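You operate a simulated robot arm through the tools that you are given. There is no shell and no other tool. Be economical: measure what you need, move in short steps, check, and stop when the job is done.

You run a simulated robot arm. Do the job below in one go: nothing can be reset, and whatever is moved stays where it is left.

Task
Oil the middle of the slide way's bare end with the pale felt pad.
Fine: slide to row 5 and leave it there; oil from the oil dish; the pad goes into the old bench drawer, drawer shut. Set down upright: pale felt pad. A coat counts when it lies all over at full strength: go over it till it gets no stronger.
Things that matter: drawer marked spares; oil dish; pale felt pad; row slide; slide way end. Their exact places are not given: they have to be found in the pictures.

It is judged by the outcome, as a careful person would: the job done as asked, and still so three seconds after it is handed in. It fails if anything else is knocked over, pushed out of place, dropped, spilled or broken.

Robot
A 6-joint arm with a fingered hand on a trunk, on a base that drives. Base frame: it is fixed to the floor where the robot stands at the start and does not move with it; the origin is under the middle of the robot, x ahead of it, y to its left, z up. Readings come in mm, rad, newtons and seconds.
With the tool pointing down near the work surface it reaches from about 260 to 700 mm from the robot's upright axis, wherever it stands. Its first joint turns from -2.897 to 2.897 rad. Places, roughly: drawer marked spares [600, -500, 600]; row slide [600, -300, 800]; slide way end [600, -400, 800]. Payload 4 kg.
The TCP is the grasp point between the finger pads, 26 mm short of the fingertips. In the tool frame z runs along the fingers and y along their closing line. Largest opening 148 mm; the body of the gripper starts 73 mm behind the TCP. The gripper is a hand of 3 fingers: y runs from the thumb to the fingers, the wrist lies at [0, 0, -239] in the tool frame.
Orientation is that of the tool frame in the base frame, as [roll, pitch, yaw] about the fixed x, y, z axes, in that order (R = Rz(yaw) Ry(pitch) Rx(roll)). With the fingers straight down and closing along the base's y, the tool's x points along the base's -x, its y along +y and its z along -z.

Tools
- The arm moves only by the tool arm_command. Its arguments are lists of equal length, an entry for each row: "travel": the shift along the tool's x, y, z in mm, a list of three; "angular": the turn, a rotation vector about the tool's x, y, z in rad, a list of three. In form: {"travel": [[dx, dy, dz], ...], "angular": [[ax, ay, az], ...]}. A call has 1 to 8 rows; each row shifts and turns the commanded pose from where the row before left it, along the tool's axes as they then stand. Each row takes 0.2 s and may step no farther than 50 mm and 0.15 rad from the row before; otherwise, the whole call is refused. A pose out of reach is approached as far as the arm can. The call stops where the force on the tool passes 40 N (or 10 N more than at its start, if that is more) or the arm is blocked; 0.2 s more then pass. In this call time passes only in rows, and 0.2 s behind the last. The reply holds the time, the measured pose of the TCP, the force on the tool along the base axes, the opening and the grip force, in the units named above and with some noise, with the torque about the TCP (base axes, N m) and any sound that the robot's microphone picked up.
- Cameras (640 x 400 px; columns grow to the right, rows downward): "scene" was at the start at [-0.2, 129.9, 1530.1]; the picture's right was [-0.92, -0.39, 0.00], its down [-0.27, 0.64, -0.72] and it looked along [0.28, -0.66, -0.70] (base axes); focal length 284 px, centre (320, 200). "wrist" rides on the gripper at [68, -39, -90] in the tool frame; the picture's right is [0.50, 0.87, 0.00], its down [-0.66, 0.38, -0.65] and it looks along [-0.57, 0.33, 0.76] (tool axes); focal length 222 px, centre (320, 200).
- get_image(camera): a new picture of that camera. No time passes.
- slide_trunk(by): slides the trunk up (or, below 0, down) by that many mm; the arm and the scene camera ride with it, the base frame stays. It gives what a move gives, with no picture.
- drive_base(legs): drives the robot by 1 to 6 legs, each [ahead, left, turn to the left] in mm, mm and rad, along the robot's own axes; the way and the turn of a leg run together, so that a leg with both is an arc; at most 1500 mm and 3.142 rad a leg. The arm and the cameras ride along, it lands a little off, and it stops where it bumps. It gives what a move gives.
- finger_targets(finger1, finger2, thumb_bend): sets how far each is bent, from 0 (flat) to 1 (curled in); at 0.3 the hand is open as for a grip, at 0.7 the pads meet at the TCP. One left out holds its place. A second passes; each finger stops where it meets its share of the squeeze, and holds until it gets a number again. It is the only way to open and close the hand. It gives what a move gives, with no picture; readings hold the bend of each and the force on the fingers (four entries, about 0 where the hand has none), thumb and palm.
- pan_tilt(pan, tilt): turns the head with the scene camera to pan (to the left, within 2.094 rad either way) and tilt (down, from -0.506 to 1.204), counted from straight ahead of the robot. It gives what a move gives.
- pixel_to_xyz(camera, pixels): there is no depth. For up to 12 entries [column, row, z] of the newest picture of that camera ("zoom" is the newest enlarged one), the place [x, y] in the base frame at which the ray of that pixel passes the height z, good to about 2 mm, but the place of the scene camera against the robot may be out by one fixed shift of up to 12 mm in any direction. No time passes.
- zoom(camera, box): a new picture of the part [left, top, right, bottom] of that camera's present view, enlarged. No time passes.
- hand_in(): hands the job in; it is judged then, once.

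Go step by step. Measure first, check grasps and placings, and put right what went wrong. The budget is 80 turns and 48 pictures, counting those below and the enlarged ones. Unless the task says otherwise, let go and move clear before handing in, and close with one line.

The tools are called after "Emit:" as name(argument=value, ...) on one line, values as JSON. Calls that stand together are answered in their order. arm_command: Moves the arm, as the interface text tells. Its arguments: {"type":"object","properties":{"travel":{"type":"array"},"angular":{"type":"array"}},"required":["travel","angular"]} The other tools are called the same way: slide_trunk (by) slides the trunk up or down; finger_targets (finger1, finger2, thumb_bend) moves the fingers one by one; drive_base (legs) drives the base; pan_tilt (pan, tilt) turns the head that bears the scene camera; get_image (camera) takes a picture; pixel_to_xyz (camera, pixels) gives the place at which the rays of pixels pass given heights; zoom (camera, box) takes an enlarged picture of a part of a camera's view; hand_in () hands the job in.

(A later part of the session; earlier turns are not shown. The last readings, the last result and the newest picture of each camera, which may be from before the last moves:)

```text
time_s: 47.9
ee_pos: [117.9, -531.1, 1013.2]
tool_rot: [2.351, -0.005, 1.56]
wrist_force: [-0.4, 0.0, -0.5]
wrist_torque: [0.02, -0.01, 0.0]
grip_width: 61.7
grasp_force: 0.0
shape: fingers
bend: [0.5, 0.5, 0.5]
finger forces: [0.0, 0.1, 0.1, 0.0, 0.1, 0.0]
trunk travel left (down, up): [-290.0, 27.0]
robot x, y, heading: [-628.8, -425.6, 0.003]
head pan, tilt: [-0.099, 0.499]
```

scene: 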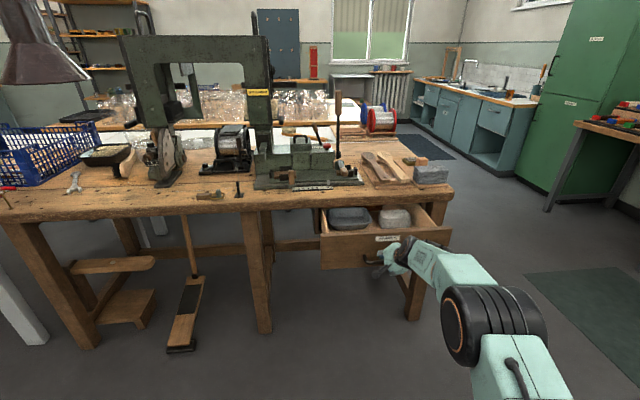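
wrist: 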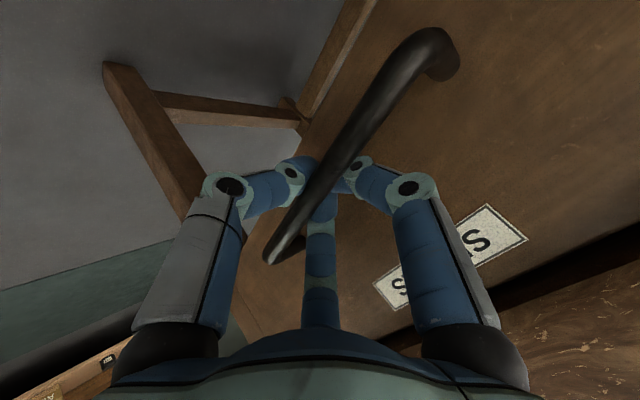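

Straighten the hand to point down, pull it in, then view for the move to the slide.

Emit:
arm_command(travel=[[0, 0, 0], [0, 0, 0], [0, 0, 0], [0, 0, 0], [0, 0, 0], [0, 0, 0]], angular=[[0.131, 0, 0], [0.131, 0, 0], [0.131, 0, 0], [0.131, 0, 0], [0.131, 0, 0], [0.131, 0, 0]])

Emit:
arm_command(travel=[[0, -45, 0], [0, -45, 0], [0, -45, 0], [0, -45, 0], [0, -45, 0], [0, -45, 0]], angular=[[0, 0, 0], [0, 0, 0], [0, 0, 0], [0, 0, 0], [0, 0, 0], [0, 0, 0]])

Emit:
drive_base(legs=[[0, 175, 0], [560, 0, 0]])

Emit:
pan_tilt(pan=-0.1, tilt=0.85)

Emit:
get_image(camera="scene")

```text
time_s: 49.3
ee_pos: [57.3, -522.9, 1004.6]
tool_rot: [3.139, -0.004, 1.56]
wrist_force: [-0.2, -0.2, 0.0]
wrist_torque: [0.03, 0.03, 0.01]
grip_width: 61.8
grasp_force: 0.1
shape: fingers
bend: [0.5, 0.5, 0.5]
finger forces: [0.0, 0.0, 0.0, 0.0, 0.0, 0.1]
out of reach, approached as far as the arm can: row 5, 6
trunk travel left (down, up): [-290.0, 27.0]
robot x, y, heading: [-625.9, -424.4, -0.003]
head pan, tilt: [-0.099, 0.499]
```

```text
time_s: 50.7
ee_pos: [-216.7, -520.6, 1003.6]
tool_rot: [3.139, -0.003, 1.562]
wrist_force: [-0.3, -0.1, -0.7]
wrist_torque: [0.01, 0.0, -0.01]
grip_width: 61.8
grasp_force: 0.0
shape: fingers
bend: [0.5, 0.5, 0.5]
finger forces: [0.0, 0.0, 0.1, 0.0, 0.1, 0.0]
trunk travel left (down, up): [-290.0, 27.0]
robot x, y, heading: [-631.4, -426.7, -0.001]
head pan, tilt: [-0.099, 0.499]
```

```text
time_s: 55.7
ee_pos: [348.8, -346.8, 1003.6]
tool_rot: [3.136, -0.003, 1.561]
wrist_force: [0.4, 0.1, 0.0]
wrist_torque: [0.0, -0.01, 0.01]
grip_width: 61.8
grasp_force: 0.0
shape: fingers
bend: [0.5, 0.5, 0.5]
finger forces: [0.1, 0.0, 0.1, 0.0, 0.1, 0.1]
trunk travel left (down, up): [-290.0, 27.0]
robot x, y, heading: [-64.4, -253.9, 0.0]
head pan, tilt: [-0.099, 0.499]
```

```text
time_s: 56.6
ee_pos: [348.3, -347.1, 1001.8]
tool_rot: [3.136, -0.004, 1.56]
wrist_force: [-0.3, 0.1, -0.8]
wrist_torque: [0.0, 0.0, 0.0]
grip_width: 62.1
grasp_force: 0.1
shape: fingers
bend: [0.5, 0.5, 0.5]
finger forces: [0.1, 0.0, 0.0, 0.1, 0.0, 0.0]
trunk travel left (down, up): [-290.0, 27.0]
robot x, y, heading: [-67.7, -255.4, 0.002]
head pan, tilt: [-0.099, 0.85]
```

```text
16 pictures are left
```

scene: 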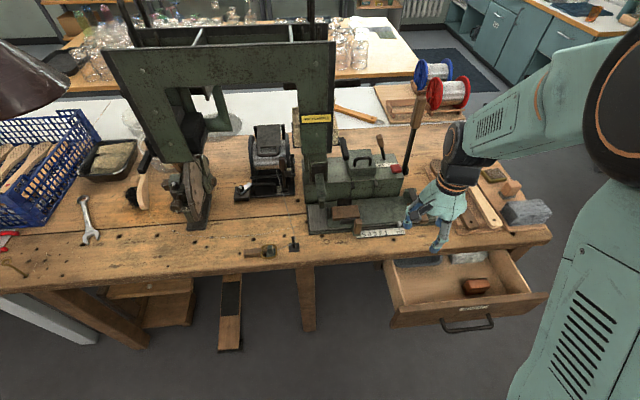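

There's an additional brownish block in the drawer front at (475,285). Zoom on the drawer and on the slide.

Emit:
zoom(camera="scene", box=[390, 240, 550, 340])

Emit:
pixel_to_xyz(camera="zoom", pixels=[[345, 180, 620], [345, 180, 650], [60, 310, 690], [600, 250, 690], [220, 60, 640], [400, 45, 640], [160, 190, 610]])

Emit:
zoom(camera="scene", box=[290, 150, 450, 260])

Emit:
pixel_to_xyz(camera="zoom", pixels=[[240, 285, 800], [240, 240, 830], [400, 255, 800], [330, 305, 790], [295, 300, 790]])

```text
4.00 times, centred on (470, 290) of scene
```

zoom: 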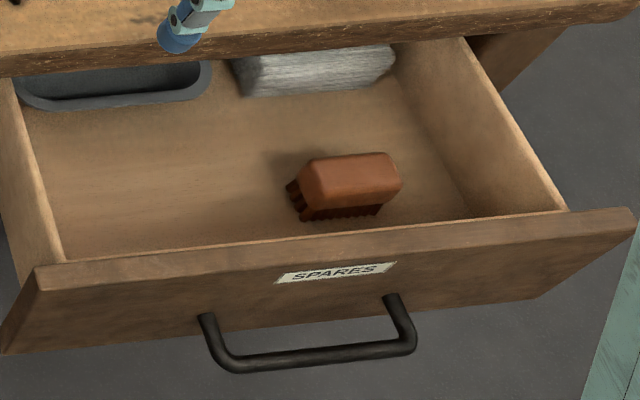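

```text
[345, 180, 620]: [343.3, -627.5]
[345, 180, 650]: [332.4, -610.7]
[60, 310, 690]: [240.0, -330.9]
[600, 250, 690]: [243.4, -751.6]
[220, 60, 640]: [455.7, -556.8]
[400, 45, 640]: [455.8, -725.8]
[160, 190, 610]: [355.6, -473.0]
```

```text
3.64 times, centred on (370, 205) of scene
```

zoom: 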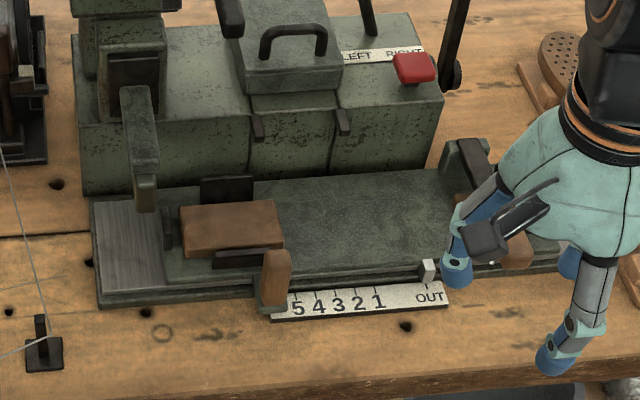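

```text
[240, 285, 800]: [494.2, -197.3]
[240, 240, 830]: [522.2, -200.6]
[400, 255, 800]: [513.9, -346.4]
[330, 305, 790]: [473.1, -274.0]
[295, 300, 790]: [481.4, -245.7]
```

The drawer has ample free floor (e.g. around 355,-473). The slide pointer stands at OUT (zoom 428,270) and must go to tick 5 (297,292). I'll measure pegs, pointer and ticks.

Emit:
pixel_to_xyz(camera="zoom", pixels=[[298, 292, 795], [318, 290, 795], [377, 286, 795], [428, 283, 795], [272, 305, 790], [277, 252, 840], [277, 252, 855], [428, 262, 810], [560, 270, 795], [98, 290, 790]])

Emit:
get_image(camera="wrist")

```text
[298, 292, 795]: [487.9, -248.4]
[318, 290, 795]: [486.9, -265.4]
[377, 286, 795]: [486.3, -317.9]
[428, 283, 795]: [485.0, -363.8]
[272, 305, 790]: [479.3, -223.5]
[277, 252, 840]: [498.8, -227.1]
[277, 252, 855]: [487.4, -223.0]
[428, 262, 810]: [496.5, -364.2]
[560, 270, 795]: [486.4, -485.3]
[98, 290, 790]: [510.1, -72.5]
```

```text
13 pictures are left
```

wrist: 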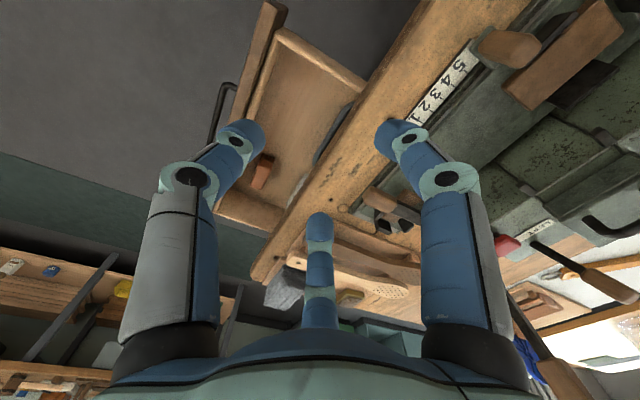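

Emit:
pixel_to_xyz(camera="wrist", pixels=[[508, 47, 840], [508, 47, 860], [508, 47, 880], [461, 68, 790], [560, 55, 830]])

```text
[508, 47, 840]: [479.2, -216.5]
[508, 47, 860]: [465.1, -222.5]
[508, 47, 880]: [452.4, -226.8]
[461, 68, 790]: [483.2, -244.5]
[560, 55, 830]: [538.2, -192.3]
```

Peg is around x 486–506, y −225, up to z≈850; travel needed ≈115 mm. I'll close the hand, tilt it back slightly to clear the clamp arm, and lower it right of the peg to push it left.

Emit:
finger_targets(finger1=0.7, finger2=0.7, thumb_bend=0.7)

Emit:
arm_command(travel=[[12, 36, 0], [12, 36, 0], [12, 36, 0], [11, 34, 0]], angular=[[0, 0, 0], [0, 0, 0], [0, 0, 0], [0, 0, 0]])

Emit:
arm_command(travel=[[0, 0, 0], [0, 0, 0], [0, 0, 0]], angular=[[-0.15, 0, 0], [-0.15, 0, 0], [-0.15, 0, 0]])

```text
time_s: 57.6
ee_pos: [348.7, -346.2, 1004.0]
tool_rot: [3.136, -0.003, 1.56]
wrist_force: [0.0, 0.1, 0.2]
wrist_torque: [-0.01, -0.03, 0.03]
grip_width: 0.0
grasp_force: 0.1
shape: fingers
bend: [0.69, 0.69, 0.7]
finger forces: [0.1, 0.1, 0.1, 0.1, 0.1, 0.1]
trunk travel left (down, up): [-290.0, 27.0]
robot x, y, heading: [-67.1, -250.5, -0.001]
head pan, tilt: [-0.099, 0.85]
```

```text
time_s: 58.6
ee_pos: [490.6, -301.4, 1006.2]
tool_rot: [3.14, -0.004, 1.56]
wrist_force: [0.1, 0.4, 0.1]
wrist_torque: [0.01, -0.01, -0.01]
grip_width: 0.1
grasp_force: 0.0
shape: fingers
bend: [0.69, 0.69, 0.7]
finger forces: [0.1, 0.0, 0.0, 0.0, 0.0, 0.0]
trunk travel left (down, up): [-290.0, 27.0]
robot x, y, heading: [-65.3, -258.1, -0.001]
head pan, tilt: [-0.099, 0.85]
```

```text
time_s: 59.4
ee_pos: [489.9, -302.5, 1005.6]
tool_rot: [2.684, -0.002, 1.561]
wrist_force: [0.0, 0.1, 0.1]
wrist_torque: [-0.01, -0.01, -0.03]
grip_width: 0.2
grasp_force: 0.2
shape: fingers
bend: [0.69, 0.69, 0.7]
finger forces: [0.0, 0.1, 0.0, 0.0, 0.0, 0.0]
trunk travel left (down, up): [-290.0, 27.0]
robot x, y, heading: [-70.7, -254.6, -0.001]
head pan, tilt: [-0.099, 0.85]
```

Emit:
arm_command(travel=[[0, -17.8, 37], [0, -17.8, 37], [0, -17.8, 37], [0, -17.8, 37]], angular=[[0, 0, 0], [0, 0, 0], [0, 0, 0], [0, 0, 0]])

Emit:
zoom(camera="scene", box=[290, 150, 450, 260])

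```text
time_s: 60.4
ee_pos: [491.1, -298.1, 838.0]
tool_rot: [2.7, 0.042, 1.678]
wrist_force: [0.8, -0.5, 0.2]
wrist_torque: [0.04, 0.08, -0.07]
grip_width: 0.1
grasp_force: 0.0
shape: fingers
bend: [0.69, 0.69, 0.7]
finger forces: [0.1, 0.0, 0.1, 0.0, 0.0, 0.0]
trunk travel left (down, up): [-290.0, 27.0]
robot x, y, heading: [-68.3, -252.4, -0.005]
head pan, tilt: [-0.099, 0.85]
```

```text
3.64 times, centred on (370, 205) of scene
```

zoom: 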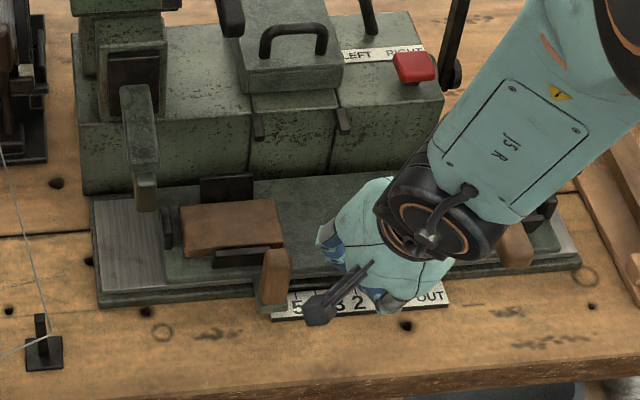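

Clear on all sides; push toward +y in steps and watch the force.

Emit:
arm_command(travel=[[20, 2, 1], [20, 2, 1], [15, 1.5, 0.7]], angular=[[0, 0, 0], [0, 0, 0], [0, 0, 0]])

Emit:
zoom(camera="scene", box=[290, 150, 450, 260])

```text
time_s: 61.2
ee_pos: [494.3, -265.2, 839.5]
tool_rot: [2.689, -0.007, 1.564]
wrist_force: [0.1, -0.4, -0.2]
wrist_torque: [0.0, -0.01, 0.04]
grip_width: 0.0
grasp_force: 0.0
shape: fingers
bend: [0.69, 0.69, 0.7]
finger forces: [0.0, 0.1, 0.0, 0.0, 0.0, 0.0]
out of reach, approached as far as the arm can: row 3
trunk travel left (down, up): [-290.0, 27.0]
robot x, y, heading: [-66.5, -250.6, 0.006]
head pan, tilt: [-0.099, 0.85]
```

```text
3.64 times, centred on (370, 205) of scene
```

zoom: 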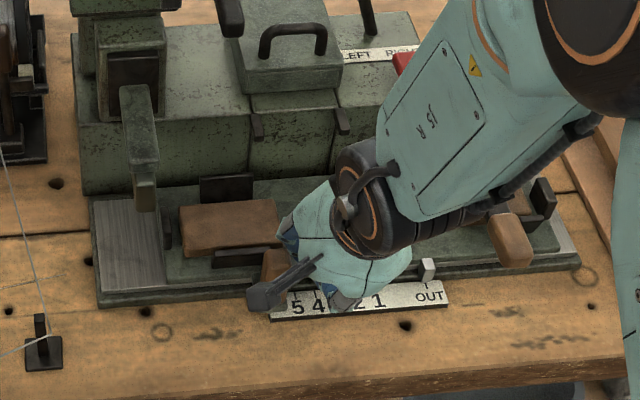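

The arm is at a joint limit in this direction, so I'll push by driving the base left in small legs.

Emit:
drive_base(legs=[[0, 60, 0]])

Emit:
zoom(camera="scene", box=[290, 150, 450, 260])

```text
time_s: 62.4
ee_pos: [496.1, -203.5, 839.6]
tool_rot: [2.688, -0.006, 1.563]
wrist_force: [1.1, 0.4, -0.3]
wrist_torque: [0.01, 0.0, -0.01]
grip_width: 0.0
grasp_force: 0.1
shape: fingers
bend: [0.7, 0.69, 0.7]
finger forces: [0.1, 0.1, 0.0, 0.1, 0.0, 0.0]
trunk travel left (down, up): [-290.0, 27.0]
robot x, y, heading: [-67.3, -192.5, -0.006]
head pan, tilt: [-0.099, 0.85]
```

```text
3.64 times, centred on (370, 205) of scene
```

zoom: 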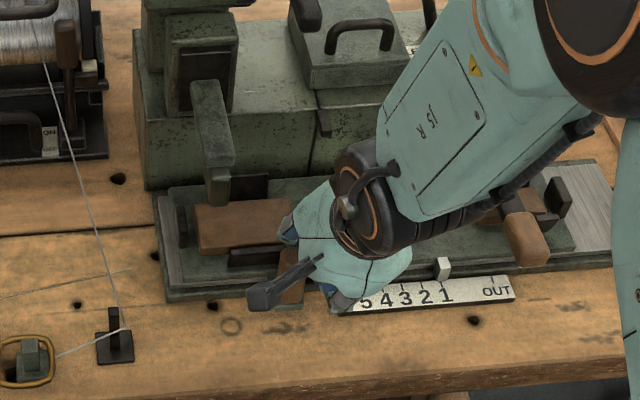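

It pushes: pointer is now at 1 (443,268), and the right end of the way shows bare metal. About 70 mm remain; drive 60 more.

Emit:
drive_base(legs=[[0, 60, 0]])

Emit:
zoom(camera="scene", box=[340, 190, 440, 250])

```text
time_s: 63.6
ee_pos: [495.1, -143.5, 839.1]
tool_rot: [2.689, -0.006, 1.564]
wrist_force: [-0.4, -0.2, -0.3]
wrist_torque: [-0.02, -0.01, 0.01]
grip_width: 0.2
grasp_force: 0.0
shape: fingers
bend: [0.7, 0.69, 0.7]
finger forces: [0.0, 0.0, 0.0, 0.1, 0.0, 0.0]
trunk travel left (down, up): [-290.0, 27.0]
robot x, y, heading: [-68.5, -132.6, -0.002]
head pan, tilt: [-0.099, 0.85]
```

```text
6.40 times, centred on (390, 220) of scene
```

zoom: 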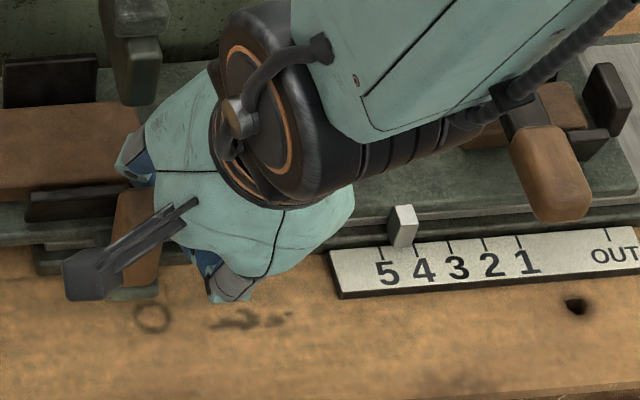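

Emit:
pixel_to_xyz(camera="zoom", pixels=[[399, 246, 797], [381, 252, 797], [415, 249, 797], [518, 241, 797], [403, 213, 815], [606, 233, 797]])

Emit:
drive_base(legs=[[0, 8, 0]])

Emit:
zoom(camera="scene", box=[350, 200, 430, 250])

```text
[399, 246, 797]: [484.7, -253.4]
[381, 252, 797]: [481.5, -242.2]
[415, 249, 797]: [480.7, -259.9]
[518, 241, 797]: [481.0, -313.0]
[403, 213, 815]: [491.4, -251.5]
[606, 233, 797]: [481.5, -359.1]
```

```text
time_s: 64.3
ee_pos: [495.4, -135.5, 837.7]
tool_rot: [2.688, -0.007, 1.564]
wrist_force: [-0.7, 0.3, 0.0]
wrist_torque: [0.0, 0.0, 0.0]
grip_width: 0.2
grasp_force: 0.0
shape: fingers
bend: [0.7, 0.69, 0.7]
finger forces: [0.0, 0.0, 0.0, 0.0, 0.0, 0.0]
trunk travel left (down, up): [-290.0, 27.0]
robot x, y, heading: [-67.0, -128.1, 0.006]
head pan, tilt: [-0.099, 0.85]
```

```text
8.00 times, centred on (390, 225) of scene
```

zoom: 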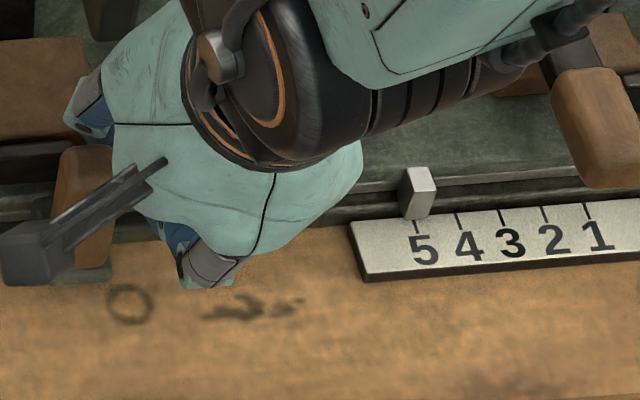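

Pointer base (415,218) is over tick 5 (~416,228). Check numerically, and retreat the hand away from the peg (to −y, then up).

Emit:
pixel_to_xyz(camera="zoom", pixels=[[415, 218, 797], [416, 230, 797], [459, 224, 797], [589, 210, 797], [418, 193, 810]])

Emit:
drive_base(legs=[[0, -25, 0]])

Emit:
arm_command(travel=[[0, 17.5, -36.5], [0, 17.5, -36.5], [0, 17.5, -36.5], [0, 17.5, -36.5]], angular=[[0, 0, 0], [0, 0, 0], [0, 0, 0], [0, 0, 0]])

Emit:
arm_command(travel=[[0, -30, 0], [0, -30, 0], [0, -30, 0], [0, -30, 0], [0, -30, 0]], angular=[[0.15, 0, 0], [0.15, 0, 0], [0.15, 0, 0], [0, 0, 0], [0, 0, 0]])

```text
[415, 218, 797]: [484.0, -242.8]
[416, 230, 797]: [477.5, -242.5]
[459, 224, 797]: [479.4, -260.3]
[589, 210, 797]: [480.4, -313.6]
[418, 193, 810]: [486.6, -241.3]
```

```text
time_s: 65.2
ee_pos: [495.8, -161.2, 837.8]
tool_rot: [2.69, -0.006, 1.564]
wrist_force: [0.3, -1.1, 0.1]
wrist_torque: [0.02, -0.04, -0.02]
grip_width: 0.0
grasp_force: 0.1
shape: fingers
bend: [0.7, 0.69, 0.7]
finger forces: [0.0, 0.1, 0.1, 0.0, 0.0, 0.0]
trunk travel left (down, up): [-290.0, 27.0]
robot x, y, heading: [-66.9, -154.7, 0.0]
head pan, tilt: [-0.099, 0.85]
```

```text
time_s: 66.2
ee_pos: [496.2, -157.7, 965.4]
tool_rot: [2.687, -0.011, 1.558]
wrist_force: [0.3, -0.7, -0.3]
wrist_torque: [0.04, -0.03, 0.04]
grip_width: 0.1
grasp_force: 0.0
shape: fingers
bend: [0.7, 0.7, 0.7]
finger forces: [0.1, 0.0, 0.0, 0.0, 0.0, 0.1]
out of reach, approached as far as the arm can: row 1, 2
trunk travel left (down, up): [-290.0, 27.0]
robot x, y, heading: [-68.1, -152.7, 0.002]
head pan, tilt: [-0.099, 0.85]
```

```text
time_s: 67.5
ee_pos: [352.5, -156.5, 940.2]
tool_rot: [3.138, -0.008, 1.565]
wrist_force: [-0.5, -0.2, -0.2]
wrist_torque: [0.0, 0.01, 0.0]
grip_width: 0.0
grasp_force: 0.1
shape: fingers
bend: [0.7, 0.7, 0.7]
finger forces: [0.1, 0.1, 0.0, 0.0, 0.2, 0.0]
trunk travel left (down, up): [-290.0, 27.0]
robot x, y, heading: [-66.8, -150.6, -0.0]
head pan, tilt: [-0.099, 0.85]
```

Pointer at −242.8 vs tick −242.5: row 5 exactly, and the hand is clear. Now drive around the open drawer to the bench's right end.

Emit:
drive_base(legs=[[-200, 0, 0], [0, -780, 0], [377, 0, 0]])

Emit:
finger_targets(finger1=0.42, finger2=0.42, thumb_bend=0.42)

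Emit:
arm_command(travel=[[0, 0, 0], [0, 0, 0], [0, 0, 0], [0, 0, 0], [0, 0, 0], [0, 0, 0]], angular=[[0, 0, -0.15], [0, 0, -0.15], [0, 0, -0.15], [0, 0, -0.15], [0, 0, -0.15], [0, 0, -0.15]])

Emit:
arm_command(travel=[[0, 0, 0], [0, 0, 0], [0, 0, 0], [0, 0, 0], [0, 0, 0]], angular=[[0, 0, -0.134], [0, 0, -0.134], [0, 0, -0.134], [0, 0, -0.134], [0, 0, -0.134]])

```text
time_s: 77.9
ee_pos: [533.9, -934.4, 940.3]
tool_rot: [3.138, -0.007, 1.571]
wrist_force: [0.4, -0.2, 0.5]
wrist_torque: [0.04, 0.0, 0.01]
grip_width: 0.0
grasp_force: 0.0
shape: fingers
bend: [0.7, 0.7, 0.7]
finger forces: [0.0, 0.0, 0.1, 0.0, 0.0, 0.1]
trunk travel left (down, up): [-290.0, 27.0]
robot x, y, heading: [110.7, -928.7, 0.001]
head pan, tilt: [-0.099, 0.85]
```

```text
time_s: 78.9
ee_pos: [532.5, -934.5, 941.3]
tool_rot: [3.139, -0.007, 1.57]
wrist_force: [1.1, 0.2, -0.1]
wrist_torque: [0.02, 0.03, -0.04]
grip_width: 87.9
grasp_force: 0.0
shape: fingers
bend: [0.42, 0.42, 0.42]
finger forces: [0.0, 0.0, 0.0, 0.0, 0.1, 0.0]
trunk travel left (down, up): [-290.0, 27.0]
robot x, y, heading: [112.2, -930.5, 0.004]
head pan, tilt: [-0.099, 0.85]
```

```text
time_s: 80.3
ee_pos: [533.0, -933.5, 941.1]
tool_rot: [3.134, -0.002, 2.474]
wrist_force: [0.1, -0.4, 0.0]
wrist_torque: [0.02, 0.0, 0.01]
grip_width: 88.4
grasp_force: 0.0
shape: fingers
bend: [0.42, 0.42, 0.42]
finger forces: [0.0, 0.0, 0.0, 0.0, 0.0, 0.0]
trunk travel left (down, up): [-290.0, 27.0]
robot x, y, heading: [116.0, -931.3, 0.008]
head pan, tilt: [-0.099, 0.85]
```

```text
time_s: 81.5
ee_pos: [534.8, -933.1, 940.2]
tool_rot: [3.135, 0.003, -3.14]
wrist_force: [-0.3, 0.8, 0.7]
wrist_torque: [0.0, 0.02, 0.02]
grip_width: 88.1
grasp_force: 0.0
shape: fingers
bend: [0.42, 0.42, 0.42]
finger forces: [0.1, 0.1, 0.0, 0.0, 0.0, 0.1]
trunk travel left (down, up): [-290.0, 27.0]
robot x, y, heading: [113.2, -930.1, 0.005]
head pan, tilt: [-0.099, 0.85]
```

Hand is oriented to close along y. Take a scene view of pad, dish and the bare way end.

Emit:
pan_tilt(pan=0.1, tilt=0.95)

Emit:
zoom(camera="scene", box=[150, 100, 410, 260])

```text
time_s: 82.2
ee_pos: [532.5, -933.0, 941.8]
tool_rot: [3.135, 0.003, -3.14]
wrist_force: [-0.1, 1.2, -0.5]
wrist_torque: [-0.01, -0.04, 0.01]
grip_width: 88.0
grasp_force: 0.0
shape: fingers
bend: [0.42, 0.42, 0.42]
finger forces: [0.0, 0.0, 0.0, 0.1, 0.0, 0.1]
trunk travel left (down, up): [-290.0, 27.0]
robot x, y, heading: [113.6, -933.8, 0.006]
head pan, tilt: [0.099, 0.949]
```

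```text
2.46 times, centred on (280, 180) of scene
```

zoom: 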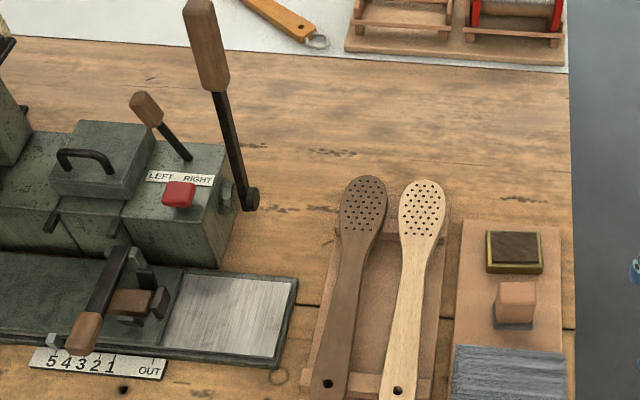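

Emit:
pixel_to_xyz(camera="zoom", pixels=[[185, 275, 797], [285, 281, 797], [275, 357, 797], [163, 345, 797], [497, 284, 840], [536, 284, 840], [497, 306, 840], [533, 306, 840], [493, 328, 790], [533, 328, 790], [487, 232, 808], [542, 270, 808]])

Emit:
zoom(camera="wrist", box=[240, 20, 560, 240])

```text
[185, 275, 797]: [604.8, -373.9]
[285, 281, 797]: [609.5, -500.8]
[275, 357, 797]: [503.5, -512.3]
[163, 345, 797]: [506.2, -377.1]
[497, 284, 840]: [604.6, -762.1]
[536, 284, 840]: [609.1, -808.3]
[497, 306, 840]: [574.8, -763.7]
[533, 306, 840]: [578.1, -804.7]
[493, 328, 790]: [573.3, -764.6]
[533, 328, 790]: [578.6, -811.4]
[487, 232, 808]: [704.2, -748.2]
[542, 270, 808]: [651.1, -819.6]
```

```text
1.82 times, centred on (400, 130) of wrist
```

zoom: 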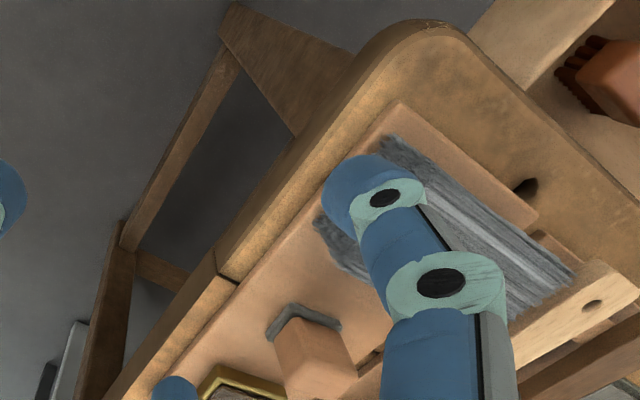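

Emit:
pixel_to_xyz(camera="zoom", pixels=[[293, 306, 796], [339, 324, 796], [268, 336, 796], [293, 306, 788], [339, 324, 788], [288, 320, 840], [275, 345, 840], [326, 327, 840]])

```text
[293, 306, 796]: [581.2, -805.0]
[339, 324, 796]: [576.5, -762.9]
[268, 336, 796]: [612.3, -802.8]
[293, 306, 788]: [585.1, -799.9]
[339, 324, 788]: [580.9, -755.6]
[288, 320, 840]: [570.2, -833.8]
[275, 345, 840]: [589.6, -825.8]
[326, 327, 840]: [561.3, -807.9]
```

Pad centre ≈(595,-784), felt ≈32×42 mm, turned about 0.11 rad; dish centre ≈(686,-786). Move above the pad, align yaw, check pose.

Emit:
arm_command(travel=[[-15.5, 37.3, 0], [-15.5, 37.3, 0], [-15.5, 37.3, 0], [-15.5, 37.3, 0], [0, 0, 0]], angular=[[0, 0, 0], [0, 0, 0], [0, 0, 0], [0, 0, 0], [0, 0, -0.11]])

Emit:
zoom(camera="wrist", box=[220, 120, 420, 260])

```text
time_s: 83.4
ee_pos: [596.3, -784.1, 944.3]
tool_rot: [3.135, 0.003, -3.032]
wrist_force: [0.0, -0.4, 0.1]
wrist_torque: [0.0, 0.03, 0.0]
grip_width: 88.0
grasp_force: 0.1
shape: fingers
bend: [0.42, 0.42, 0.42]
finger forces: [0.0, 0.1, 0.1, 0.1, 0.0, 0.0]
trunk travel left (down, up): [-290.0, 27.0]
robot x, y, heading: [116.6, -932.1, 0.002]
head pan, tilt: [0.099, 0.949]
```

```text
2.86 times, centred on (320, 190) of wrist
```

zoom: 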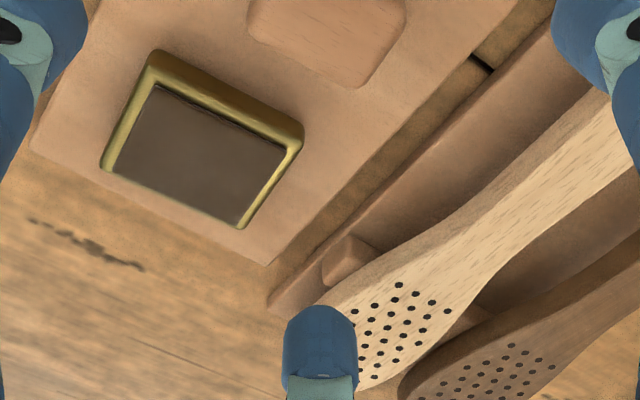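

Good view of the dish and the pad's wooden top. Measure both.

Emit:
pixel_to_xyz(camera="zoom", pixels=[[155, 52, 806], [303, 127, 806], [243, 228, 806], [103, 172, 806], [155, 85, 800], [285, 148, 800], [238, 222, 800], [250, 28, 840], [362, 88, 840], [405, 15, 840], [362, 88, 830], [250, 28, 830]])

```text
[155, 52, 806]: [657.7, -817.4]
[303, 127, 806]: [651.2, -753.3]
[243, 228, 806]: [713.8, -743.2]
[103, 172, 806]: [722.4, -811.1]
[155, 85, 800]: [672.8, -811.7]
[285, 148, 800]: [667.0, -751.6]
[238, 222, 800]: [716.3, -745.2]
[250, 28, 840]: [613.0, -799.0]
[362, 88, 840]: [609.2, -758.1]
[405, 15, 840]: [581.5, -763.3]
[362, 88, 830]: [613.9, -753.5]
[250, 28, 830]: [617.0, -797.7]
```

Pad top centre (597,-781), dish centre (686,-781) with the same yaw. Nudge +3 mm in y, descend to TCP z≈832 and grip.

Emit:
arm_command(travel=[[0, 3, 40], [0, 0, 40], [0, 0, 31]], angular=[[0, 0, 0], [0, 0, 0], [0, 0, 0]])

Emit:
finger_targets(finger1=0.65, finger2=0.65, thumb_bend=0.65)

```text
time_s: 84.2
ee_pos: [595.7, -779.2, 830.2]
tool_rot: [3.134, 0.004, -3.035]
wrist_force: [0.2, 0.0, 0.0]
wrist_torque: [0.0, 0.02, 0.02]
grip_width: 88.2
grasp_force: 0.0
shape: fingers
bend: [0.42, 0.42, 0.42]
finger forces: [0.0, 0.0, 0.0, 0.0, 0.1, 0.0]
trunk travel left (down, up): [-290.0, 27.0]
robot x, y, heading: [113.9, -932.0, 0.007]
head pan, tilt: [0.099, 0.949]
```

```text
time_s: 85.2
ee_pos: [595.2, -780.3, 831.0]
tool_rot: [3.134, 0.005, -3.034]
wrist_force: [-0.2, -1.3, 2.2]
wrist_torque: [-0.04, 0.01, 0.01]
grip_width: 28.6
grasp_force: 6.2
shape: fingers
bend: [0.6, 0.6, 0.62]
finger forces: [3.5, 3.5, 0.0, 0.1, 4.3, 0.1]
trunk travel left (down, up): [-290.0, 27.0]
robot x, y, heading: [113.6, -928.0, 0.007]
head pan, tilt: [0.099, 0.949]
```

Gripped at 28.6 mm width. Firm it up and lift 50 mm.

Emit:
finger_targets(finger1=0.75, finger2=0.75, thumb_bend=0.75)

Emit:
arm_command(travel=[[0, 0, -25], [0, 0, -30]], angular=[[0, 0, 0], [0, 0, 0]])

Emit:
zoom(camera="scene", box=[280, 140, 400, 240])

```text
time_s: 86.2
ee_pos: [594.7, -780.9, 829.2]
tool_rot: [3.136, 0.004, -3.035]
wrist_force: [0.7, -2.4, 4.6]
wrist_torque: [0.09, -0.03, 0.02]
grip_width: 24.0
grasp_force: 18.1
shape: fingers
bend: [0.6, 0.6, 0.66]
finger forces: [10.8, 11.3, 0.1, 0.1, 13.7, 0.0]
trunk travel left (down, up): [-290.0, 27.0]
robot x, y, heading: [112.3, -930.2, 0.008]
head pan, tilt: [0.099, 0.949]
```

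```text
time_s: 86.8
ee_pos: [595.2, -782.6, 886.8]
tool_rot: [3.135, 0.002, -3.032]
wrist_force: [-0.4, 1.4, -0.9]
wrist_torque: [0.0, 0.0, 0.04]
grip_width: 19.7
grasp_force: 15.6
shape: fingers
bend: [0.61, 0.61, 0.68]
finger forces: [9.7, 9.7, 0.1, 0.0, 10.6, 0.0]
trunk travel left (down, up): [-290.0, 27.0]
robot x, y, heading: [116.2, -927.3, 0.006]
head pan, tilt: [0.099, 0.949]
```

```text
4.00 times, centred on (340, 190) of scene
```

zoom: 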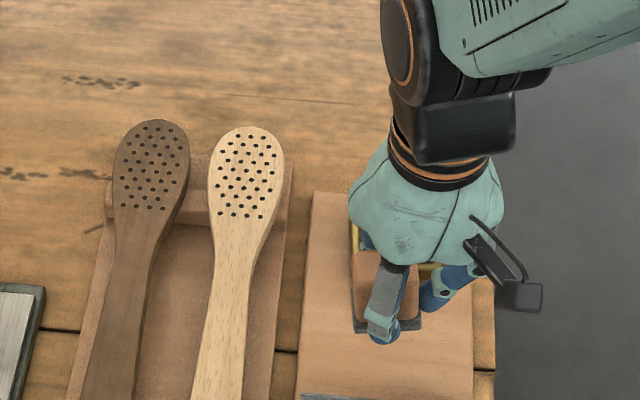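

The pad is held level. Move it over the dish and lower it close to the oil surface.

Emit:
arm_command(travel=[[-44.7, -4.9, 0], [-44.7, -4.9, 0], [0, 0, 20], [0, 0, 20]], angular=[[0, 0, 0], [0, 0, 0], [0, 0, 0], [0, 0, 0]])

Emit:
arm_command(travel=[[0, 0, 3], [0, 0, 3]], angular=[[0, 0, 0], [0, 0, 0]])

```text
time_s: 87.8
ee_pos: [686.6, -780.0, 850.6]
tool_rot: [3.135, 0.011, -3.033]
wrist_force: [-0.7, -0.4, 26.2]
wrist_torque: [0.33, 0.11, -0.02]
grip_width: 19.6
grasp_force: 26.5
shape: fingers
bend: [0.6, 0.6, 0.67]
finger forces: [20.5, 18.0, 0.1, 0.0, 14.6, 0.0]
trunk travel left (down, up): [-290.0, 27.0]
robot x, y, heading: [119.7, -928.4, 0.01]
head pan, tilt: [0.099, 0.949]
```

```text
time_s: 88.2
ee_pos: [686.2, -780.5, 850.8]
tool_rot: [3.136, 0.013, -3.034]
wrist_force: [-5.2, -2.6, 26.5]
wrist_torque: [0.25, 0.34, -0.02]
grip_width: 19.6
grasp_force: 26.0
shape: fingers
bend: [0.59, 0.6, 0.67]
finger forces: [22.2, 15.6, 0.0, 0.0, 14.9, 0.1]
trunk travel left (down, up): [-290.0, 27.0]
robot x, y, heading: [113.6, -932.7, 0.004]
head pan, tilt: [0.099, 0.949]
stopped in row 1: the force on the tool passed its limit at 42 N (the readings are from after the stop); the commanded pose is now the measured one
```

Contact at TCP z≈850.7 with ~26 N, small torque. Check with one wrist view that the felt sits on the oil surface rather than the rim.

Emit:
zoom(camera="wrist", box=[220, 60, 420, 200])

```text
2.86 times, centred on (320, 130) of wrist
```

zoom: 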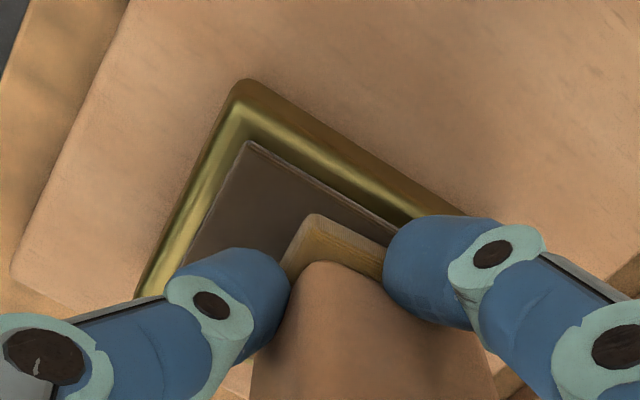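

The felt has soaked up oil (amber edge at 335,240) inside the dish. Lift and carry it over to the bare end's middle, about (563,-439).

Emit:
arm_command(travel=[[0, 0, -5], [0, 0, -35], [0, 0, -40]], angular=[[0, 0, 0], [0, 0, 0], [0, 0, 0]])

Emit:
arm_command(travel=[[10.6, 44, 0], [10.6, 44, 0], [10.6, 44, 0], [10.6, 44, 0], [10.6, 44, 0], [10.6, 44, 0], [10.6, 44, 0], [10.6, 44, 0]], angular=[[0, 0, 0], [0, 0, 0], [0, 0, 0], [0, 0, 0], [0, 0, 0], [0, 0, 0], [0, 0, 0], [0, 0, 0]])

```text
time_s: 89.0
ee_pos: [686.5, -780.8, 927.4]
tool_rot: [3.137, 0.008, -3.034]
wrist_force: [0.4, 0.0, -0.7]
wrist_torque: [0.01, -0.02, 0.01]
grip_width: 18.8
grasp_force: 16.0
shape: fingers
bend: [0.6, 0.6, 0.68]
finger forces: [10.4, 10.2, 0.0, 0.0, 11.7, 0.0]
trunk travel left (down, up): [-290.0, 27.0]
robot x, y, heading: [114.5, -931.0, 0.005]
head pan, tilt: [0.099, 0.949]
```

```text
time_s: 90.8
ee_pos: [563.1, -437.7, 928.9]
tool_rot: [3.135, 0.008, -3.033]
wrist_force: [0.1, 0.2, -0.3]
wrist_torque: [-0.01, -0.01, 0.04]
grip_width: 18.6
grasp_force: 16.2
shape: fingers
bend: [0.6, 0.6, 0.68]
finger forces: [10.1, 10.1, 0.0, 0.1, 11.7, 0.0]
trunk travel left (down, up): [-290.0, 27.0]
robot x, y, heading: [113.5, -932.1, 0.008]
head pan, tilt: [0.099, 0.949]
```

Above the middle. Square the yaw and descend toward the surface.

Emit:
arm_command(travel=[[0, 0, 0], [0, 0, 40], [0, 0, 30], [0, 0, 8]], angular=[[0, 0, 0.107], [0, 0, 0], [0, 0, 0], [0, 0, 0]])

Emit:
arm_command(travel=[[0, 0, 4], [0, 0, 3], [0, 0, 2], [0, 0, 2]], angular=[[0, 0, 0], [0, 0, 0], [0, 0, 0], [0, 0, 0]])

```text
time_s: 91.8
ee_pos: [565.3, -437.6, 850.0]
tool_rot: [3.13, 0.008, -3.14]
wrist_force: [-0.7, 0.9, -0.5]
wrist_torque: [0.01, -0.03, 0.02]
grip_width: 18.4
grasp_force: 15.8
shape: fingers
bend: [0.6, 0.6, 0.68]
finger forces: [10.2, 10.2, 0.0, 0.1, 11.5, 0.1]
trunk travel left (down, up): [-290.0, 27.0]
robot x, y, heading: [114.7, -931.7, 0.01]
head pan, tilt: [0.099, 0.949]
```

```text
time_s: 92.8
ee_pos: [564.7, -437.7, 838.9]
tool_rot: [3.132, 0.008, -3.141]
wrist_force: [-0.2, 0.2, -0.5]
wrist_torque: [0.03, -0.01, 0.01]
grip_width: 18.5
grasp_force: 16.1
shape: fingers
bend: [0.6, 0.6, 0.68]
finger forces: [10.5, 10.4, 0.0, 0.0, 11.5, 0.0]
trunk travel left (down, up): [-290.0, 27.0]
robot x, y, heading: [115.3, -928.4, 0.007]
head pan, tilt: [0.099, 0.949]
```

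No contact yet at z≈839; continue in 2–3 mm steps.

Emit:
arm_command(travel=[[0, 0, 2], [0, 0, 2], [0, 0, 2]], angular=[[0, 0, 0], [0, 0, 0], [0, 0, 0]])

Emit:
arm_command(travel=[[0, 0, 1], [0, 0, 1]], angular=[[0, 0, 0], [0, 0, 0]])

```text
time_s: 93.6
ee_pos: [564.6, -438.4, 835.5]
tool_rot: [3.13, 0.011, -3.14]
wrist_force: [-0.3, -2.5, 14.8]
wrist_torque: [0.24, 0.09, -0.05]
grip_width: 18.3
grasp_force: 21.7
shape: fingers
bend: [0.6, 0.6, 0.67]
finger forces: [16.6, 13.9, 0.0, 0.1, 13.2, 0.1]
trunk travel left (down, up): [-290.0, 27.0]
robot x, y, heading: [109.9, -930.1, 0.004]
head pan, tilt: [0.099, 0.949]
```

```text
time_s: 94.2
ee_pos: [566.1, -438.4, 835.5]
tool_rot: [3.128, 0.013, -3.138]
wrist_force: [0.6, -0.5, 27.9]
wrist_torque: [0.42, 0.08, 0.0]
grip_width: 18.2
grasp_force: 26.1
shape: fingers
bend: [0.6, 0.6, 0.68]
finger forces: [21.1, 18.4, 0.0, 0.1, 13.2, 0.1]
trunk travel left (down, up): [-290.0, 27.0]
robot x, y, heading: [113.0, -930.8, 0.003]
head pan, tilt: [0.099, 0.949]
```

Pressing on the way with contact. Ease off slightly and rub in strokes ±18 mm around the middle.

Emit:
arm_command(travel=[[0, -18, -0.7], [12, 0, 0], [0, 18, 0], [0, 18, 0], [-12, 0, 0], [0, -18, 0], [0, -18, 0], [-12, 0, 0]], angular=[[0, 0, 0], [0, 0, 0], [0, 0, 0], [0, 0, 0], [0, 0, 0], [0, 0, 0], [0, 0, 0], [0, 0, 0]])

Emit:
arm_command(travel=[[0, 18, 0], [0, 18, 0], [12, 0, 0], [0, -18, 0], [0, -18, 0], [0, 18, 0]], angular=[[0, 0, 0], [0, 0, 0], [0, 0, 0], [0, 0, 0], [0, 0, 0], [0, 0, 0]])

```text
time_s: 96.0
ee_pos: [574.7, -457.8, 835.2]
tool_rot: [3.133, 0.009, 3.141]
wrist_force: [-9.1, 3.6, 29.1]
wrist_torque: [0.5, 0.43, 0.05]
grip_width: 18.0
grasp_force: 26.0
shape: fingers
bend: [0.58, 0.6, 0.68]
finger forces: [24.6, 16.0, 0.1, 0.1, 11.7, 0.0]
trunk travel left (down, up): [-290.0, 27.0]
robot x, y, heading: [115.8, -932.9, 0.005]
head pan, tilt: [0.099, 0.949]
```

```text
time_s: 97.4
ee_pos: [564.1, -441.9, 835.8]
tool_rot: [3.133, 0.01, -3.142]
wrist_force: [1.1, -10.9, 31.8]
wrist_torque: [-0.14, 0.0, -0.04]
grip_width: 17.4
grasp_force: 27.7
shape: fingers
bend: [0.61, 0.6, 0.68]
finger forces: [17.3, 18.5, 0.0, 0.0, 20.2, 0.1]
trunk travel left (down, up): [-290.0, 27.0]
robot x, y, heading: [112.2, -931.3, 0.007]
head pan, tilt: [0.099, 0.949]
```

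Rub a second pass at a slightly lower force, then lift and look.

Emit:
arm_command(travel=[[0, -18, -0.8], [12, 0, 0], [0, 18, 0], [0, 18, 0], [-12, 0, 0], [0, -18, 0], [0, -18, 0], [-12, 0, 0]], angular=[[0, 0, 0], [0, 0, 0], [0, 0, 0], [0, 0, 0], [0, 0, 0], [0, 0, 0], [0, 0, 0], [0, 0, 0]])

Emit:
arm_command(travel=[[0, 18, 0], [0, 18, 0], [12, 0, 0], [0, -18, 0], [0, -18, 0], [0, 18, 0]], angular=[[0, 0, 0], [0, 0, 0], [0, 0, 0], [0, 0, 0], [0, 0, 0], [0, 0, 0]])

Emit:
arm_command(travel=[[0, 0, -40], [0, 0, -40], [0, -40, -10], [0, -45, 0], [0, -45, 0], [0, -45, 0]], angular=[[0, 0, 0], [0, 0, 0], [0, 0, 0], [0, 0, 0], [0, 0, 0], [0, 0, 0]])

Emit:
zoom(camera="scene", box=[150, 170, 310, 270])

```text
time_s: 99.2
ee_pos: [575.0, -457.4, 835.0]
tool_rot: [3.135, 0.007, -3.14]
wrist_force: [-7.0, 1.1, 17.1]
wrist_torque: [0.31, 0.3, 0.05]
grip_width: 16.3
grasp_force: 21.9
shape: fingers
bend: [0.59, 0.6, 0.68]
finger forces: [19.9, 13.5, 0.1, 0.0, 11.0, 0.0]
trunk travel left (down, up): [-290.0, 27.0]
robot x, y, heading: [115.1, -929.3, 0.008]
head pan, tilt: [0.099, 0.949]
```

```text
time_s: 100.6
ee_pos: [564.7, -441.5, 835.8]
tool_rot: [3.132, 0.01, 3.141]
wrist_force: [0.0, -7.4, 24.2]
wrist_torque: [0.0, -0.02, 0.0]
grip_width: 15.9
grasp_force: 24.4
shape: fingers
bend: [0.61, 0.6, 0.68]
finger forces: [15.4, 16.9, 0.0, 0.0, 16.6, 0.0]
trunk travel left (down, up): [-290.0, 27.0]
robot x, y, heading: [112.2, -928.1, 0.005]
head pan, tilt: [0.099, 0.949]
```

```text
time_s: 102.0
ee_pos: [566.3, -615.2, 922.3]
tool_rot: [3.133, 0.008, -3.139]
wrist_force: [0.4, 0.0, -1.2]
wrist_torque: [0.0, -0.01, -0.01]
grip_width: 15.4
grasp_force: 14.9
shape: fingers
bend: [0.61, 0.6, 0.67]
finger forces: [9.9, 10.4, 0.0, 0.0, 9.8, 0.0]
trunk travel left (down, up): [-290.0, 27.0]
robot x, y, heading: [111.8, -928.1, 0.011]
head pan, tilt: [0.099, 0.949]
```

```text
4.00 times, centred on (230, 220) of scene
```

zoom: 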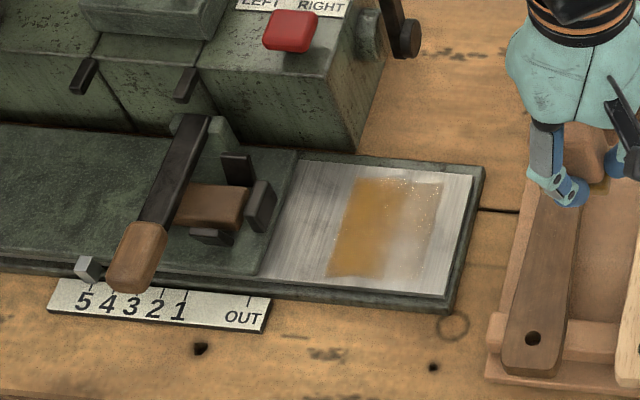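

The coat is strong in the left half (370,230) but faint in the right half (415,225). Measure the patch to guide further strokes.

Emit:
pixel_to_xyz(camera="zoom", pixels=[[355, 180, 797], [441, 184, 797], [426, 275, 797], [330, 275, 797], [393, 184, 797], [375, 270, 797], [300, 162, 797], [473, 175, 797], [445, 295, 797], [262, 275, 797]])

```text
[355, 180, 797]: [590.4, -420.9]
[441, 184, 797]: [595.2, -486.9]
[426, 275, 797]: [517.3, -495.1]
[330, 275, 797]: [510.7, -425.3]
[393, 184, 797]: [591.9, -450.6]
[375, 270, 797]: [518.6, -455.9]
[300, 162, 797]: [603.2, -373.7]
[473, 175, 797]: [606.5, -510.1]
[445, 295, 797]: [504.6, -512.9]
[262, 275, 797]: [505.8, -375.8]
```

The patch to coat spans about x 521–600, y −420…−487; the right half needs rubbing, so the pad sits offset to +y in the hand. Return centred further right and descend.

Emit:
arm_command(travel=[[1, 45, 0], [1, 45, 0], [1, 45, 0], [0, 0, 40], [0, 0, 38], [0, 0, 5]], angular=[[0, 0, 0], [0, 0, 0], [0, 0, 0], [0, 0, 0], [0, 0, 0], [0, 0, 0]])

Emit:
arm_command(travel=[[0, 0, 2], [0, 0, 2]], angular=[[0, 0, 0], [0, 0, 0]])

```text
time_s: 103.4
ee_pos: [562.5, -476.9, 841.0]
tool_rot: [3.133, 0.008, -3.139]
wrist_force: [0.6, -0.2, -0.4]
wrist_torque: [-0.03, 0.01, 0.02]
grip_width: 15.1
grasp_force: 15.2
shape: fingers
bend: [0.61, 0.6, 0.67]
finger forces: [9.9, 10.5, 0.0, 0.0, 9.6, 0.0]
trunk travel left (down, up): [-290.0, 27.0]
robot x, y, heading: [116.6, -929.4, 0.008]
head pan, tilt: [0.099, 0.949]
```

```text
time_s: 104.0
ee_pos: [562.9, -478.0, 837.5]
tool_rot: [3.132, 0.009, -3.14]
wrist_force: [0.4, -2.0, 4.3]
wrist_torque: [0.12, 0.02, 0.0]
grip_width: 15.2
grasp_force: 17.8
shape: fingers
bend: [0.61, 0.61, 0.68]
finger forces: [12.0, 12.9, 0.0, 0.0, 10.4, 0.1]
trunk travel left (down, up): [-290.0, 27.0]
robot x, y, heading: [114.2, -930.6, 0.006]
head pan, tilt: [0.099, 0.949]
```

Contact at ~4 N. Press slightly and rub along x over ±25 mm in several y lanes.

Emit:
arm_command(travel=[[0, 0, 1.5], [25, 0, 0], [-25, 0, 0], [-25, 0, 0], [0, 12, 0], [25, 0, 0], [25, 0, 0], [0, 12, 0]], angular=[[0, 0, 0], [0, 0, 0], [0, 0, 0], [0, 0, 0], [0, 0, 0], [0, 0, 0], [0, 0, 0], [0, 0, 0]])

Emit:
arm_command(travel=[[-25, 0, 0], [-25, 0, 0], [0, 12, 0], [25, 0, 0], [25, 0, 0], [0, -18, 0], [-25, 0, 0], [-25, 0, 0]], angular=[[0, 0, 0], [0, 0, 0], [0, 0, 0], [0, 0, 0], [0, 0, 0], [0, 0, 0], [0, 0, 0], [0, 0, 0]])

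Emit:
arm_command(travel=[[0, -18, 0], [25, 0, 0], [25, 0, 0], [0, 12, 0], [-25, 0, 0], [-25, 0, 0], [0, 12, 0], [25, 0, 0]], angular=[[0, 0, 0], [0, 0, 0], [0, 0, 0], [0, 0, 0], [0, 0, 0], [0, 0, 0], [0, 0, 0], [0, 0, 0]])

```text
time_s: 105.8
ee_pos: [536.2, -455.9, 835.0]
tool_rot: [3.133, 0.011, -3.141]
wrist_force: [1.0, -2.4, 12.8]
wrist_torque: [0.1, -0.09, 0.0]
grip_width: 14.8
grasp_force: 20.6
shape: fingers
bend: [0.62, 0.61, 0.68]
finger forces: [13.3, 16.2, 0.0, 0.0, 12.1, 0.1]
trunk travel left (down, up): [-290.0, 27.0]
robot x, y, heading: [112.8, -935.3, 0.006]
head pan, tilt: [0.099, 0.949]
```

```text
time_s: 107.6
ee_pos: [586.2, -460.3, 836.3]
tool_rot: [3.134, 0.008, -3.14]
wrist_force: [-0.9, 0.4, 3.9]
wrist_torque: [0.16, 0.03, 0.04]
grip_width: 14.4
grasp_force: 17.6
shape: fingers
bend: [0.61, 0.61, 0.68]
finger forces: [14.2, 12.2, 0.0, 0.0, 9.3, 0.0]
trunk travel left (down, up): [-290.0, 27.0]
robot x, y, heading: [113.0, -931.1, 0.007]
head pan, tilt: [0.099, 0.949]
```

```text
time_s: 109.4
ee_pos: [561.4, -455.1, 836.2]
tool_rot: [3.13, 0.012, 3.141]
wrist_force: [4.2, 0.4, 15.4]
wrist_torque: [0.2, -0.3, -0.1]
grip_width: 14.0
grasp_force: 20.4
shape: fingers
bend: [0.62, 0.6, 0.67]
finger forces: [12.6, 19.7, 0.0, 0.0, 9.2, 0.1]
trunk travel left (down, up): [-290.0, 27.0]
robot x, y, heading: [114.2, -933.9, 0.006]
head pan, tilt: [0.099, 0.949]
```

Before spending a picture, I'll re-load the pad at the dish to ensure enough oil: lift and return over the dish.

Emit:
arm_command(travel=[[0, 0, -45], [0, 0, -45]], angular=[[0, 0, 0], [0, 0, 0]])

Emit:
arm_command(travel=[[-15.6, -40.8, 0], [-15.6, -40.8, 0], [-15.6, -40.8, 0], [-15.6, -40.8, 0], [-15.6, -40.8, 0], [-15.6, -40.8, 0], [-15.6, -40.8, 0], [-15.6, -40.8, 0]], angular=[[0, 0, 0], [0, 0, 0], [0, 0, 0], [0, 0, 0], [0, 0, 0], [0, 0, 0], [0, 0, 0], [0, 0, -0.107]])

```text
time_s: 110.0
ee_pos: [562.0, -454.9, 924.4]
tool_rot: [3.135, 0.007, 3.141]
wrist_force: [-0.3, 1.3, 0.1]
wrist_torque: [-0.04, 0.02, 0.0]
grip_width: 13.8
grasp_force: 14.9
shape: fingers
bend: [0.61, 0.61, 0.68]
finger forces: [10.5, 11.1, 0.0, 0.0, 8.7, 0.0]
trunk travel left (down, up): [-290.0, 27.0]
robot x, y, heading: [112.8, -933.0, 0.012]
head pan, tilt: [0.099, 0.949]
```

```text
time_s: 111.8
ee_pos: [688.5, -781.8, 924.0]
tool_rot: [3.134, 0.008, -3.032]
wrist_force: [-1.1, 0.1, -0.8]
wrist_torque: [-0.03, 0.0, 0.0]
grip_width: 13.4
grasp_force: 15.4
shape: fingers
bend: [0.61, 0.61, 0.68]
finger forces: [10.3, 11.1, 0.0, 0.1, 8.7, 0.0]
trunk travel left (down, up): [-290.0, 27.0]
robot x, y, heading: [111.1, -928.2, 0.012]
head pan, tilt: [0.099, 0.949]
```

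The grip reading is creeping; refresh the squeeze, then dip again.

Emit:
finger_targets(finger1=0.8, finger2=0.8, thumb_bend=0.75)

Emit:
arm_command(travel=[[2, 0, 35], [0, 0, 30], [0, 0, 5], [0, 0, 2]], angular=[[0, 0, 0], [0, 0, 0], [0, 0, 0], [0, 0, 0]])

```text
time_s: 112.8
ee_pos: [686.4, -781.1, 922.6]
tool_rot: [3.135, 0.009, -3.033]
wrist_force: [0.4, 0.5, -0.4]
wrist_torque: [-0.03, -0.04, -0.01]
grip_width: 11.9
grasp_force: 14.7
shape: fingers
bend: [0.62, 0.61, 0.72]
finger forces: [10.5, 10.6, 0.0, 0.1, 8.3, 0.0]
trunk travel left (down, up): [-290.0, 27.0]
robot x, y, heading: [116.2, -934.2, 0.006]
head pan, tilt: [0.099, 0.949]
```

```text
time_s: 113.8
ee_pos: [685.2, -781.4, 852.9]
tool_rot: [3.134, 0.01, -3.034]
wrist_force: [-0.5, -2.1, 6.0]
wrist_torque: [0.13, 0.03, 0.02]
grip_width: 11.2
grasp_force: 16.9
shape: fingers
bend: [0.62, 0.61, 0.71]
finger forces: [13.2, 12.6, 0.1, 0.0, 8.4, 0.1]
trunk travel left (down, up): [-290.0, 27.0]
robot x, y, heading: [112.3, -929.7, 0.008]
head pan, tilt: [0.099, 0.949]
```

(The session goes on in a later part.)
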